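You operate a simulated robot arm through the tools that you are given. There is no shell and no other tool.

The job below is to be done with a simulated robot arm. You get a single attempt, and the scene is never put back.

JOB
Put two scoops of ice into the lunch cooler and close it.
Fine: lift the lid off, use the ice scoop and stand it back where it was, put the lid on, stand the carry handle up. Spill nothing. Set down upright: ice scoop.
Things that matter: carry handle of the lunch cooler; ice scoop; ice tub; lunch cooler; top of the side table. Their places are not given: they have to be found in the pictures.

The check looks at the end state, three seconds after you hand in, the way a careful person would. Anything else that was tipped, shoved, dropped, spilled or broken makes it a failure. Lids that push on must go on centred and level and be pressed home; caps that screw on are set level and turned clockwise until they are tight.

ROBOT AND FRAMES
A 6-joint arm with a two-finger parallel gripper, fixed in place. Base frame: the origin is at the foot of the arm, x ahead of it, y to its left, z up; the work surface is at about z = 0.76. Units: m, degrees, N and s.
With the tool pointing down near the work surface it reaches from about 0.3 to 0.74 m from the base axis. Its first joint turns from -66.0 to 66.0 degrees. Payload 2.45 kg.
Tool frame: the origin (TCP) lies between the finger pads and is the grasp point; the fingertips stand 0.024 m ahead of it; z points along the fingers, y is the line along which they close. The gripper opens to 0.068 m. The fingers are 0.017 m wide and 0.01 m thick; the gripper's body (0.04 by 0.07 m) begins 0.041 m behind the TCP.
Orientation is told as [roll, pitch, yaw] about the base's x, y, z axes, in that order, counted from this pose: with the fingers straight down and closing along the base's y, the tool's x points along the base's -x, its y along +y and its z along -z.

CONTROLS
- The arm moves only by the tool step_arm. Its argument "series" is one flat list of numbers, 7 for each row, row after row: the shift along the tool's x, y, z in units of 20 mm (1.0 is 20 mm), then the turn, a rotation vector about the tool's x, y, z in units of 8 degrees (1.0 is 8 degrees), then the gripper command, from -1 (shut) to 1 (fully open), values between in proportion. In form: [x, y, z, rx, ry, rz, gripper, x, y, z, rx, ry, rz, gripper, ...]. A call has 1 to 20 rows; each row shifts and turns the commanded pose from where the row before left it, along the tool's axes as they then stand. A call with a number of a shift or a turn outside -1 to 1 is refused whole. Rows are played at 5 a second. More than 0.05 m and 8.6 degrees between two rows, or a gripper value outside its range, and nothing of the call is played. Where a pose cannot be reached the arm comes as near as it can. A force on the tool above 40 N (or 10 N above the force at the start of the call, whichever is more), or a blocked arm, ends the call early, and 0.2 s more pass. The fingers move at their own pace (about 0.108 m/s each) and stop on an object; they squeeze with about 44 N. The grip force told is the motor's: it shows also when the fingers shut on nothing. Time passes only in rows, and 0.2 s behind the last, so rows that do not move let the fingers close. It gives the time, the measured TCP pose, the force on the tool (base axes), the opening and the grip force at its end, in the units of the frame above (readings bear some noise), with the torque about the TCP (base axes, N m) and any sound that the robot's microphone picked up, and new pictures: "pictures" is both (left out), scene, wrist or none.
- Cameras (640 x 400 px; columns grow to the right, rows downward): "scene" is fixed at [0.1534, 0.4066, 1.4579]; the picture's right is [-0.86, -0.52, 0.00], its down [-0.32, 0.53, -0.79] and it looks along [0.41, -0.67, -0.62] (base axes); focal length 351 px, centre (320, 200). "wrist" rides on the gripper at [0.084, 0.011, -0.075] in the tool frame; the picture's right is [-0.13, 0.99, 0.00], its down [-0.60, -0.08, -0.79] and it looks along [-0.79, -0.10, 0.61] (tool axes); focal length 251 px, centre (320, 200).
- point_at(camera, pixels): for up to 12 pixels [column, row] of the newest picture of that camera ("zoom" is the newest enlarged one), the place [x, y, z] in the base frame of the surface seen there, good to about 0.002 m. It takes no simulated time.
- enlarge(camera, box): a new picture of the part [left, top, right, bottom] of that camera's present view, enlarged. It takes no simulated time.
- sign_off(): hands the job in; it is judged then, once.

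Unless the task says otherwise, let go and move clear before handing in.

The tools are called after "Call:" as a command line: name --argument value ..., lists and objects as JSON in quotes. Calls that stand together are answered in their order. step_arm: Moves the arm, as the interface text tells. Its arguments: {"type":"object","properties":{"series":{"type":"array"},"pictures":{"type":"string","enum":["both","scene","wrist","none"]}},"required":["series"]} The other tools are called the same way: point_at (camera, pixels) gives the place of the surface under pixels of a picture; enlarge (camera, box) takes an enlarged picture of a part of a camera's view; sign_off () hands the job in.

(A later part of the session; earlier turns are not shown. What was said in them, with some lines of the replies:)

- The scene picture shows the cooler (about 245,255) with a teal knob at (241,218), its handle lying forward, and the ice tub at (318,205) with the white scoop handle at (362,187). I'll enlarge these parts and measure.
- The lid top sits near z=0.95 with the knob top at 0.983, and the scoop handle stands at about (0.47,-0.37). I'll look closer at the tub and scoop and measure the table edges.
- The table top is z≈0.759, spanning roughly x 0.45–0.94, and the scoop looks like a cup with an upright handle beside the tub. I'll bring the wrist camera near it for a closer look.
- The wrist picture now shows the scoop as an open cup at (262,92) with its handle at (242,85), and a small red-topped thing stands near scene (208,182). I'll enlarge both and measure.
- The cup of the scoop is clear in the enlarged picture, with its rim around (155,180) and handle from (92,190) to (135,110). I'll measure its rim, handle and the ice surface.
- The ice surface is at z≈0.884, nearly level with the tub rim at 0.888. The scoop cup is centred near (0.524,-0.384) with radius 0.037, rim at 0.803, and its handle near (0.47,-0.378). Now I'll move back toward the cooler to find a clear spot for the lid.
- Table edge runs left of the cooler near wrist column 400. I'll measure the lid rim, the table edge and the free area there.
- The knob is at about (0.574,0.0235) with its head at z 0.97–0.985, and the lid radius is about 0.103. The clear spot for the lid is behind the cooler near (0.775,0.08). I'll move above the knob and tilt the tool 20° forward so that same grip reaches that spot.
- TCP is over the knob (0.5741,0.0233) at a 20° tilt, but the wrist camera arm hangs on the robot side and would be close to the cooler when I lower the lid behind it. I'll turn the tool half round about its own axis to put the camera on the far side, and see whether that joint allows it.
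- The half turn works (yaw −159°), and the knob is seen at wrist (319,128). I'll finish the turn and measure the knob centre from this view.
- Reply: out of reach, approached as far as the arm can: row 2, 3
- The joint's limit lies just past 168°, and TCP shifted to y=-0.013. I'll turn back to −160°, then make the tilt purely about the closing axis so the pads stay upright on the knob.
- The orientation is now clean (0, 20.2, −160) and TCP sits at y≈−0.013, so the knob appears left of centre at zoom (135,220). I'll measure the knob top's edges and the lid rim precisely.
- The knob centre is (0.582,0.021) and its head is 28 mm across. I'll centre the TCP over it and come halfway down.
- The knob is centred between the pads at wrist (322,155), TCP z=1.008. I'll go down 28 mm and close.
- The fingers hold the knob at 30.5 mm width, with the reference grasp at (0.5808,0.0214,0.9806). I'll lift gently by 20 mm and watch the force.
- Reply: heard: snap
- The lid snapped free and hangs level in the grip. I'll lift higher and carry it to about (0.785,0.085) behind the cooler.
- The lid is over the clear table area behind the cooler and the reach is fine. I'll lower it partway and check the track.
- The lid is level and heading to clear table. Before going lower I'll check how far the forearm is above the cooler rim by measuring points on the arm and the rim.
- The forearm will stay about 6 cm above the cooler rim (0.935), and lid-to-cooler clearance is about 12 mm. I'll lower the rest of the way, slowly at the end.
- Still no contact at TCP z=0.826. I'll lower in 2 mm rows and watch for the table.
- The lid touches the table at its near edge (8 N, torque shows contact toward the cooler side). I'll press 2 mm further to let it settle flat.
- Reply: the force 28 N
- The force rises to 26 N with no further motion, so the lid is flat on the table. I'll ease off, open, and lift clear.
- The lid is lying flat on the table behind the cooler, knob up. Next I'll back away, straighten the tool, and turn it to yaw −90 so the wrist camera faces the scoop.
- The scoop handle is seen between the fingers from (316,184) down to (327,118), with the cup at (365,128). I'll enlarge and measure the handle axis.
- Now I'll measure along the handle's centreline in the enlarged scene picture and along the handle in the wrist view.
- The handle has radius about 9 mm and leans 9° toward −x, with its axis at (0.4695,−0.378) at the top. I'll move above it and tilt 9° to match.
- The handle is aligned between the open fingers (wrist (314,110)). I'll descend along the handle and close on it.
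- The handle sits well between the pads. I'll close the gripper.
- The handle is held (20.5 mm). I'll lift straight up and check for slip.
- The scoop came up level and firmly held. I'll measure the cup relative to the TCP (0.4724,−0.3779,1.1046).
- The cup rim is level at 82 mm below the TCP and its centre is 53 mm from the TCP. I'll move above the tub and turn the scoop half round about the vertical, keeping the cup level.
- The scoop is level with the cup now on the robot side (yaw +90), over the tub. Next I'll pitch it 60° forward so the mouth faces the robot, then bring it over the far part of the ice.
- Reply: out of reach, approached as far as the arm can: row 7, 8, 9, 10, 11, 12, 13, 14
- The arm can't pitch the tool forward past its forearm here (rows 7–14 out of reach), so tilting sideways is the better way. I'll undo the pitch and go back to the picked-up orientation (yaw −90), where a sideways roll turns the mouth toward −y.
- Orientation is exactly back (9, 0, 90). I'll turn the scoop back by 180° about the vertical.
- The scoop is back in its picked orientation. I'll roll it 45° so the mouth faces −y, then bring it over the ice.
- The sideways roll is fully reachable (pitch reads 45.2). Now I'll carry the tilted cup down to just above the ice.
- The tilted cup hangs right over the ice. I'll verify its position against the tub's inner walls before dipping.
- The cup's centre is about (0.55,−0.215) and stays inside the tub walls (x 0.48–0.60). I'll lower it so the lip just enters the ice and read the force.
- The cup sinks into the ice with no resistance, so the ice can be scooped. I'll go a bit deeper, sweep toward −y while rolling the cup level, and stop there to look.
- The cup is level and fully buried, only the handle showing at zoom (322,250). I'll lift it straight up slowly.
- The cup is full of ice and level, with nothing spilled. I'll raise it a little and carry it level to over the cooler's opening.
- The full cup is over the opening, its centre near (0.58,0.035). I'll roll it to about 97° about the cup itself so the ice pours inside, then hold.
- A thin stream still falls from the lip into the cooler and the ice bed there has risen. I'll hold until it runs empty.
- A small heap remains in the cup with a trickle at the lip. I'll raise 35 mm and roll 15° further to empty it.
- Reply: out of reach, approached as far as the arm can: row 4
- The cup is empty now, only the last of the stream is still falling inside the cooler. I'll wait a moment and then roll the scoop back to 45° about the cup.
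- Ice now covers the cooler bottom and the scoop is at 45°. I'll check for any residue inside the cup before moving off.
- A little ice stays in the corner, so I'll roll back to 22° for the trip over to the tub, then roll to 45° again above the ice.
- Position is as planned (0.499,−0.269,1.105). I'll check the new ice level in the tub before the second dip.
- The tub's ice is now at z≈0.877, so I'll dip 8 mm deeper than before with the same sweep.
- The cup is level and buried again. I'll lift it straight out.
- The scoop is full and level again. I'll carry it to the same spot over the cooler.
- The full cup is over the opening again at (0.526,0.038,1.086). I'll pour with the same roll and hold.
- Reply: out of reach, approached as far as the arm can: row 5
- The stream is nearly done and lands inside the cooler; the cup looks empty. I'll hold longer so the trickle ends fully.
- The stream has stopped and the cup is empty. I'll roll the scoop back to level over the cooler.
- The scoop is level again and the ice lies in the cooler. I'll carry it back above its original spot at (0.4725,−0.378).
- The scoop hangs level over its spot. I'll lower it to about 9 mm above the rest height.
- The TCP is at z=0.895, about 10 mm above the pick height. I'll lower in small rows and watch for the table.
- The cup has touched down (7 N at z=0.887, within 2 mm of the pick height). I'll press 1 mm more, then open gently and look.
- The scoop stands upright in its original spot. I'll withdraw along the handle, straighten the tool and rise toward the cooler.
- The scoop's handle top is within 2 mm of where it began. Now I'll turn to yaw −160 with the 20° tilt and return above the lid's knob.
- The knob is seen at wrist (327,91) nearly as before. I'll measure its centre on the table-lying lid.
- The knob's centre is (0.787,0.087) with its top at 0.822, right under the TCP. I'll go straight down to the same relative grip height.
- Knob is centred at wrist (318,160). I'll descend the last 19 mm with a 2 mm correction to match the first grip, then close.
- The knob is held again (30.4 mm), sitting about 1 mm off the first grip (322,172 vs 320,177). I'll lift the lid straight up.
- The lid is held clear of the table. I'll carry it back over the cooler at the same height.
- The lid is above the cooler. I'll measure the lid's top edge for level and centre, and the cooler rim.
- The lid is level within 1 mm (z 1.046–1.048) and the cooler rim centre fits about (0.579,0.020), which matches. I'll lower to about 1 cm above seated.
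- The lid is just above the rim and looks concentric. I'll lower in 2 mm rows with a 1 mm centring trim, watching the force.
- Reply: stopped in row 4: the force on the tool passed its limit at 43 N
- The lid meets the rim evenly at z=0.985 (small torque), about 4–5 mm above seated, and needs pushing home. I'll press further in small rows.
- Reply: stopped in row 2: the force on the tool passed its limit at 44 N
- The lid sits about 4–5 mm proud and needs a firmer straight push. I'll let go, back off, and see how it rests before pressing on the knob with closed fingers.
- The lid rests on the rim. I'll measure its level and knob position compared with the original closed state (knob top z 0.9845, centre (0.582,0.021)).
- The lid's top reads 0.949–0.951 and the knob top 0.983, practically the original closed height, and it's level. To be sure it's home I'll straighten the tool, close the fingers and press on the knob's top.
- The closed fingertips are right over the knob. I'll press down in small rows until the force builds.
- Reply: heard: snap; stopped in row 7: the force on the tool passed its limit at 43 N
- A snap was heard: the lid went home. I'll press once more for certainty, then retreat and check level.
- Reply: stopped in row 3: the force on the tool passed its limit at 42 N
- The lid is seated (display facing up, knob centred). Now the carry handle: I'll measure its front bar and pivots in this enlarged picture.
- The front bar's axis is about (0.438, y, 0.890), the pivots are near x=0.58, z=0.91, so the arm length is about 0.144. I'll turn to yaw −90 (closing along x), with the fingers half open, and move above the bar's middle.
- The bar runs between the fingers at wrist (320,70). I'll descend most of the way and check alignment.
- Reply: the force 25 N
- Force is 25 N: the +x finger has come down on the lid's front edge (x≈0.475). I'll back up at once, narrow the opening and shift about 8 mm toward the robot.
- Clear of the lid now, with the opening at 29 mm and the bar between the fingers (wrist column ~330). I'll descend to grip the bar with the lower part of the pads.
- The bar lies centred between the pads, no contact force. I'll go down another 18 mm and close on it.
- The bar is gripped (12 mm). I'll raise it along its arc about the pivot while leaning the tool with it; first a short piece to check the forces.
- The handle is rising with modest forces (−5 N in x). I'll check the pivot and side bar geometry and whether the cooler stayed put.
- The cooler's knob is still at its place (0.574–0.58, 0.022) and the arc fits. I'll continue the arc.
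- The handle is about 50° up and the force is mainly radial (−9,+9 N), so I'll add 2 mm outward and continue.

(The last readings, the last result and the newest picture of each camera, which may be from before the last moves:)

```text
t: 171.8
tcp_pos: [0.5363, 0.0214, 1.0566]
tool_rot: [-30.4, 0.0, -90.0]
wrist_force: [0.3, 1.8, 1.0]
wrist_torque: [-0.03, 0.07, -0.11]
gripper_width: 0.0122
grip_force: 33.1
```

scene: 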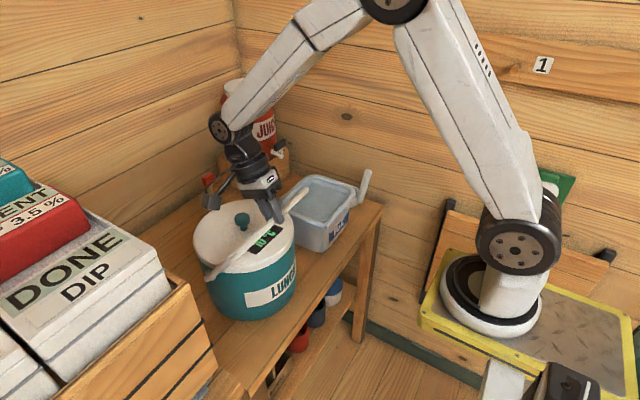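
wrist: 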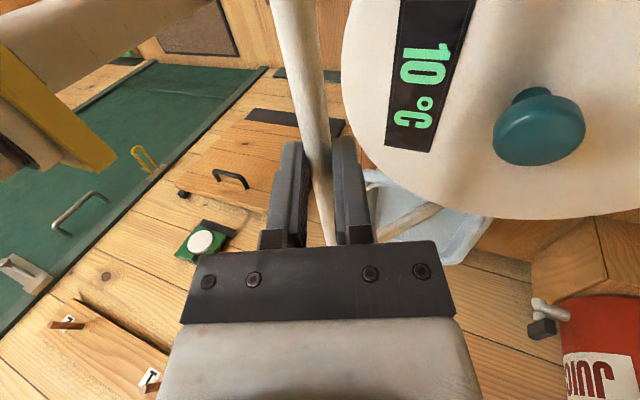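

Forces are near zero now at about 70°. I'll finish the arc to upright.

Call:
step_arm --series '[0, 0.436, -0.452, 0.25, 0, 0, -1, 0, 0.46, -0.433, 0.25, 0, 0, -1, 0, 0.473, -0.407, 0.25, 0, 0, -1, 0, 0.502, -0.381, 0.25, 0, 0, -1]'

Call:
enlarge --camera "scene" --box '[170, 130, 330, 320]'

```text
t: 172.8
tcp_pos: [0.5867, 0.0205, 1.0664]
tool_rot: [-38.5, -0.1, -90.1]
wrist_force: [-1.5, 4.7, 1.2]
wrist_torque: [0.14, 0.03, -0.13]
gripper_width: 0.012
grip_force: 33.1
```

scene: 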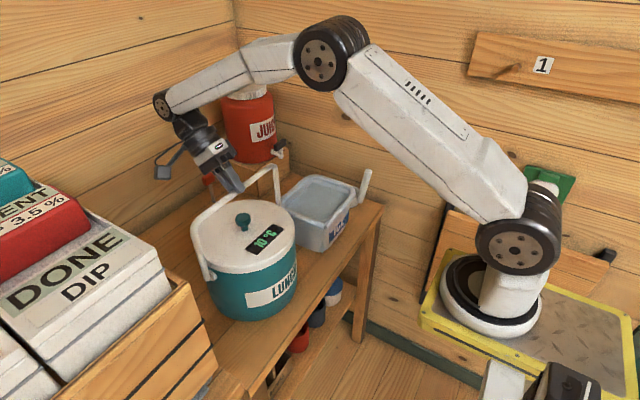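
wrist: 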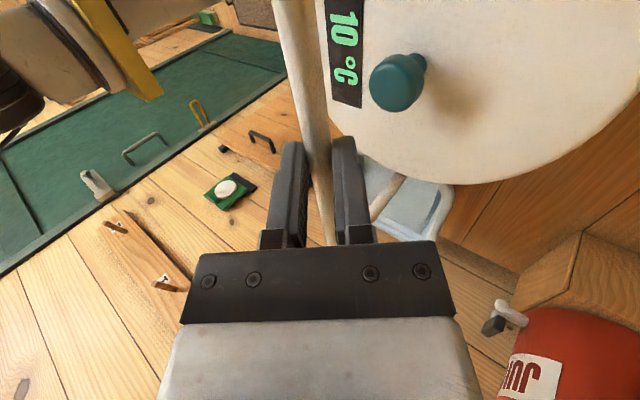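

```text
2.11 times, centred on (250, 225) of scene
```

zoom: 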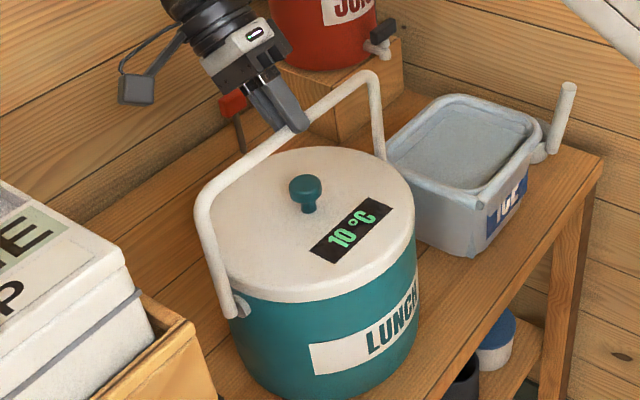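

The handle stands up. I'll measure the bar and side-bar positions to confirm it's vertical, and check the cooler's place.

Call:
point_at --camera "zoom" --pixels '[[228, 305], [220, 275], [208, 235], [202, 205], [225, 175], [260, 150], [335, 98], [372, 80], [380, 130], [305, 185], [360, 240], [240, 300]]'

Call:
point_at --camera "wrist" --pixels '[[305, 60], [315, 120], [400, 80], [360, 30], [500, 60], [480, 150], [330, 70]]'

```text
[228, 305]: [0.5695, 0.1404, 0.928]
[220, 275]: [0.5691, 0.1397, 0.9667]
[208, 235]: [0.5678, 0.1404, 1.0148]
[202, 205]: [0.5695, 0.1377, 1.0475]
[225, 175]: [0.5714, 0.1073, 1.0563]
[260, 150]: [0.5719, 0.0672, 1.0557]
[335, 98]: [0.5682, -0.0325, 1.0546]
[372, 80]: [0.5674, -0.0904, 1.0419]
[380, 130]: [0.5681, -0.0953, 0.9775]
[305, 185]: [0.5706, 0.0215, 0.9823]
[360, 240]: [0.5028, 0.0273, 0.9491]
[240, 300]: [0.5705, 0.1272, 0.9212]
```

```text
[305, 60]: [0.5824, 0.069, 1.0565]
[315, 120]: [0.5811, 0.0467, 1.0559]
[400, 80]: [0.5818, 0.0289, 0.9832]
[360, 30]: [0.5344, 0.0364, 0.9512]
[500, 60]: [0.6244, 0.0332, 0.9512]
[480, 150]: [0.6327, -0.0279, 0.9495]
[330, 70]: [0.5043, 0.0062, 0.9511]
```

The side bars are vertical (x 0.568–0.5695 over their whole height). I'll open slightly, keeping the bar captured, to see whether it stays.

Call:
step_arm --series '[0, 0, 0, 0, 0, 0, -0.4, 0, 0, 0, 0, 0, 0, -0.1, 0, 0, 0, 0, 0, 0, -0.1, 0, 0, 0, 0, 0, 0, -0.1, 0, 0, 0, 0, 0, 0, -0.1]'

Call:
enlarge --camera "scene" --box '[170, 130, 330, 320]'

Call:
enlarge --camera "wrist" --box '[220, 40, 420, 260]'

```text
t: 174.0
tcp_pos: [0.5854, 0.0204, 1.065]
tool_rot: [-38.4, 0.0, -90.1]
wrist_force: [-0.7, -0.4, 0.8]
wrist_torque: [-0.01, -0.02, 0.0]
gripper_width: 0.0305
grip_force: 0.1
```

scene: 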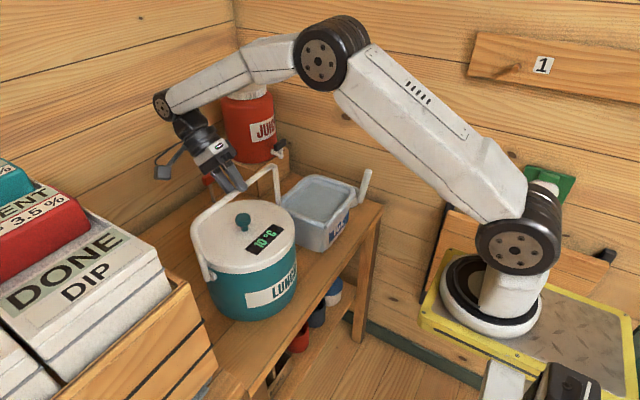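
wrist: 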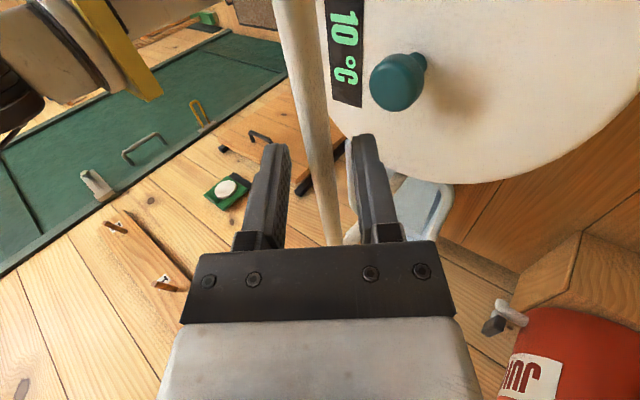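

```text
2.11 times, centred on (250, 225) of scene
```

zoom: 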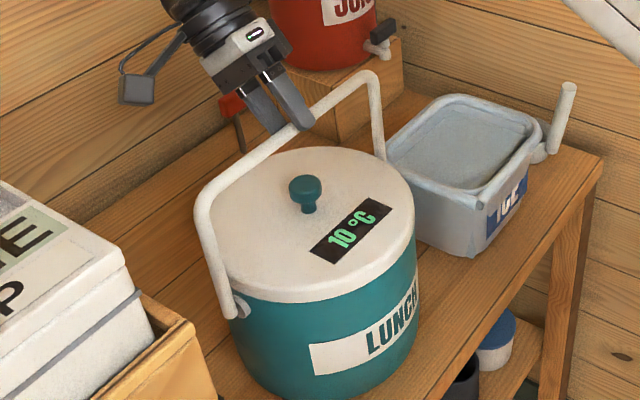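

```text
1.82 times, centred on (320, 150) of wrist
```

zoom: 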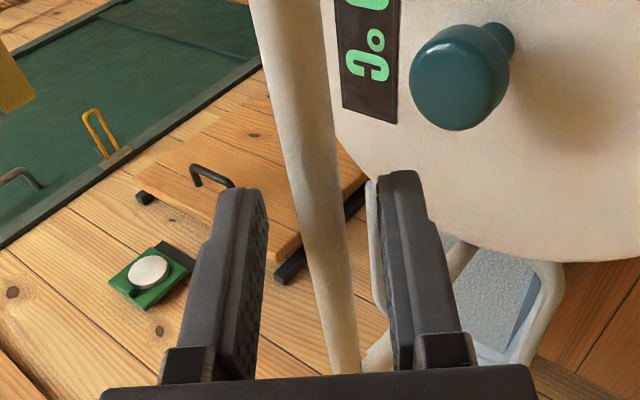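

The handle stands by itself between the open fingers. I'll withdraw along the tool's axis, then rise clear.

Call:
step_arm --series '[0, 0, -0.4, 0, 0, 0, -0.1, 0, 0, -0.7, 0, 0, 0, -0.1, 0, 0, -1, 0, 0, 0, -0.1, 0, 0, -1, 0, 0, 0, -0.1, 0, 0, -1, 0, 0, 0, -0.1, 0, 0, -1, 0, 0, 0, -0.1, 0, 0, -1, 0, 0, 0, -0.1, 0, 0, 0, 0, 0, 0, -0.1]'

Call:
enlarge --camera "scene" --box '[170, 130, 330, 320]'

```text
t: 175.8
tcp_pos: [0.6144, 0.0217, 1.1339]
tool_rot: [-38.2, 0.1, -90.0]
wrist_force: [-1.3, -0.7, 0.0]
wrist_torque: [0.01, 0.01, 0.0]
gripper_width: 0.0306
grip_force: 0.1
out of reach, approached as far as the arm can: row 5, 6, 7
```

scene: 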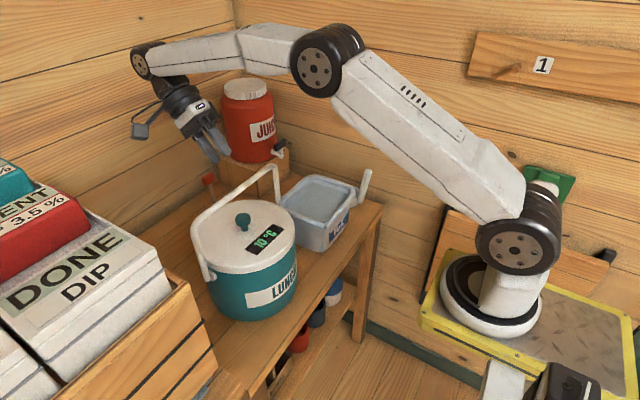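
wrist: 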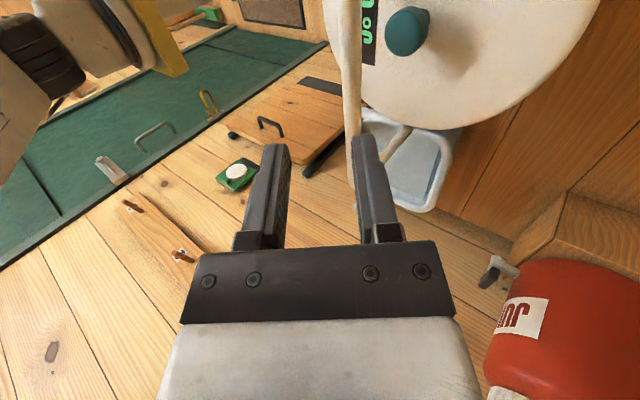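

```text
2.11 times, centred on (250, 225) of scene
```

zoom: 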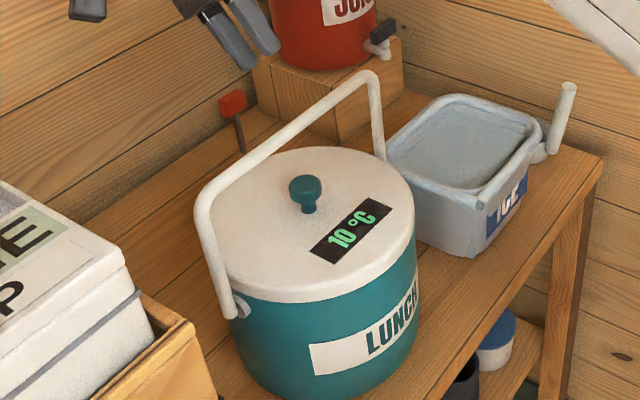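

The handle stays upright with the gripper clear. I'll straighten the tool, rise, and inspect everything.

Call:
step_arm --series '[0, 0, 0, -0.9, 0, 0, 0, 0, 0, -0.4, -0.95, 0, 0, 0, 0, 0, -0.5, -0.95, 0, 0, 0, 0, 0, -0.5, -0.95, 0, 0, 0, 0, 0, -0.5, -0.95, 0, 0, 0, 0, 0, -0.5, 0, 0, 0, 0, 0, -0.8, -0.5, 0, 0, 0, 0, 0, -0.8, -0.5, 0, 0, 0, 0, 0, -0.8, -0.5, 0, 0, 0, 0, 0, -0.8, -0.5, 0, 0, 0, 0, 0, -0.8, -0.3, 0, 0, 0, 0, 0, -0.8, 0, 0, 0, 0, 0]'

Call:
enlarge --camera "scene" --box '[170, 150, 400, 340]'

Call:
point_at --camera "scene" --pixels '[[200, 220], [225, 215], [262, 215], [285, 225], [280, 250], [240, 268], [205, 255], [243, 217], [204, 240], [201, 220], [277, 180], [240, 190]]'

```text
t: 178.4
tcp_pos: [0.531, 0.019, 1.2284]
tool_rot: [-0.9, 0.1, -90.0]
wrist_force: [-0.4, -0.3, 0.5]
wrist_torque: [0.01, -0.01, 0.02]
gripper_width: 0.0341
grip_force: 0.0
```

scene: 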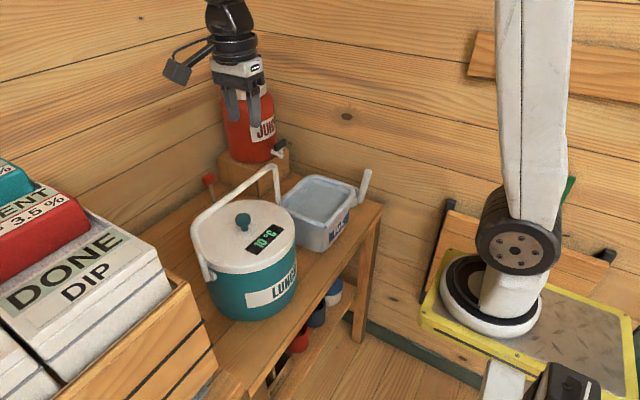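
wrist: 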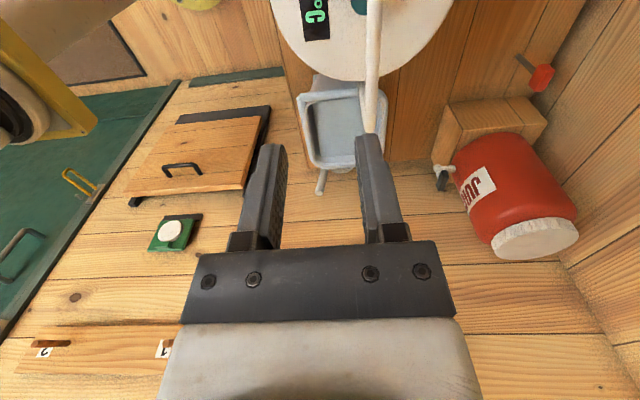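

```text
2.11 times, centred on (285, 245) of scene
```

zoom: 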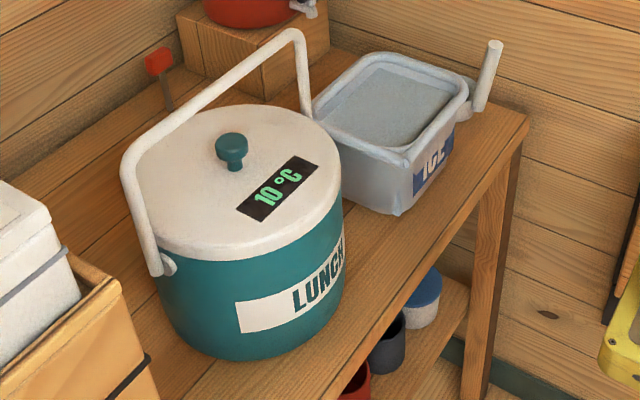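

```text
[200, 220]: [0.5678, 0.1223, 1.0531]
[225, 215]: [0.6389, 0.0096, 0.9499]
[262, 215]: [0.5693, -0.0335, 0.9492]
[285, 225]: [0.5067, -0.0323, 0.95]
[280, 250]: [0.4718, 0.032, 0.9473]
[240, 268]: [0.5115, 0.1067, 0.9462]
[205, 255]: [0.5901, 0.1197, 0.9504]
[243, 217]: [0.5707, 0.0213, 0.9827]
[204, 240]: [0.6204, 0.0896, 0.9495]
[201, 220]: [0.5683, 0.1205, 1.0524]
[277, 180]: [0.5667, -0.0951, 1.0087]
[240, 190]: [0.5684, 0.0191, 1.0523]
```

The lid is level (0.946–0.950 all round) and the handle upright. I'll compare the tub's and cooler's positions with the first measurements at the same pixels.

Call:
point_at --camera "scene" --pixels '[[282, 200], [308, 210], [330, 218], [352, 197], [352, 185], [347, 215], [367, 173], [293, 235], [315, 190], [340, 228], [208, 180], [320, 178]]'

Call:
enlarge --camera "scene" --box '[270, 155, 400, 255]'

```text
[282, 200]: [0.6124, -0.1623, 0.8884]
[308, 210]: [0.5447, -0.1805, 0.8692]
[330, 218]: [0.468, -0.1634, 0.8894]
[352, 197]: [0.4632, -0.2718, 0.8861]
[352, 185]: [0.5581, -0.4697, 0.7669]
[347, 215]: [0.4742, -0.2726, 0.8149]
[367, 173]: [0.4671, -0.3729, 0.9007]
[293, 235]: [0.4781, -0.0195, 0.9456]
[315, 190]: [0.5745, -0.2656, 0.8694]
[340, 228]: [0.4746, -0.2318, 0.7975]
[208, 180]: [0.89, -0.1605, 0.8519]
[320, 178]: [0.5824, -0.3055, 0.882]
```

```text
4.00 times, centred on (335, 205) of scene
```

zoom: 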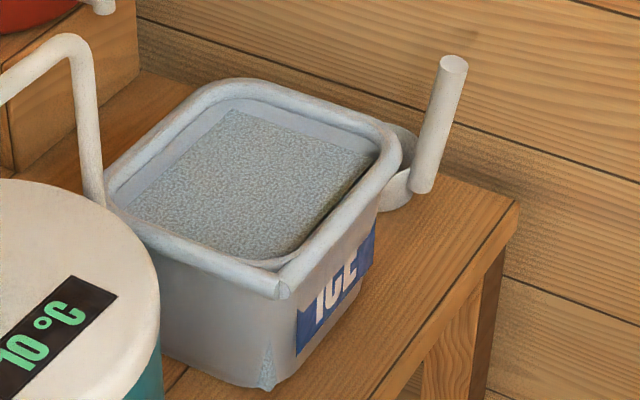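

The tub and scoop are exactly where they were. The cooler is within about 2 mm of its place, with the lid level and snapped and the handle standing. No spilled ice is visible on the table, and the arm is clear with the gripper empty, so I'm handing in.

Call:
sign_off

```text
The job is handed in.
```

I put two full scoops of ice into the lunch cooler and closed it, and the job is handed in. I haven't seen the check's result.

- **Ice:** I poured both scoops inside the cooler. No spilled ice showed in the pictures of the table.
- **Scoop:** it stands upright in its original spot, with the top of its handle within about 2 mm of where it began.
- **Lid:** it is on, centred and level. I pressed it down on the knob and heard it snap.
- **Carry handle:** it stands vertical and stayed up after I let go.
- **Knocks and shifts:** while I was reaching for the handle, a finger pressed on the lid's front edge with about 25 N. The lid still measured level afterwards. The cooler slid about 2 mm toward the robot at some point, and the ice tub did not move.
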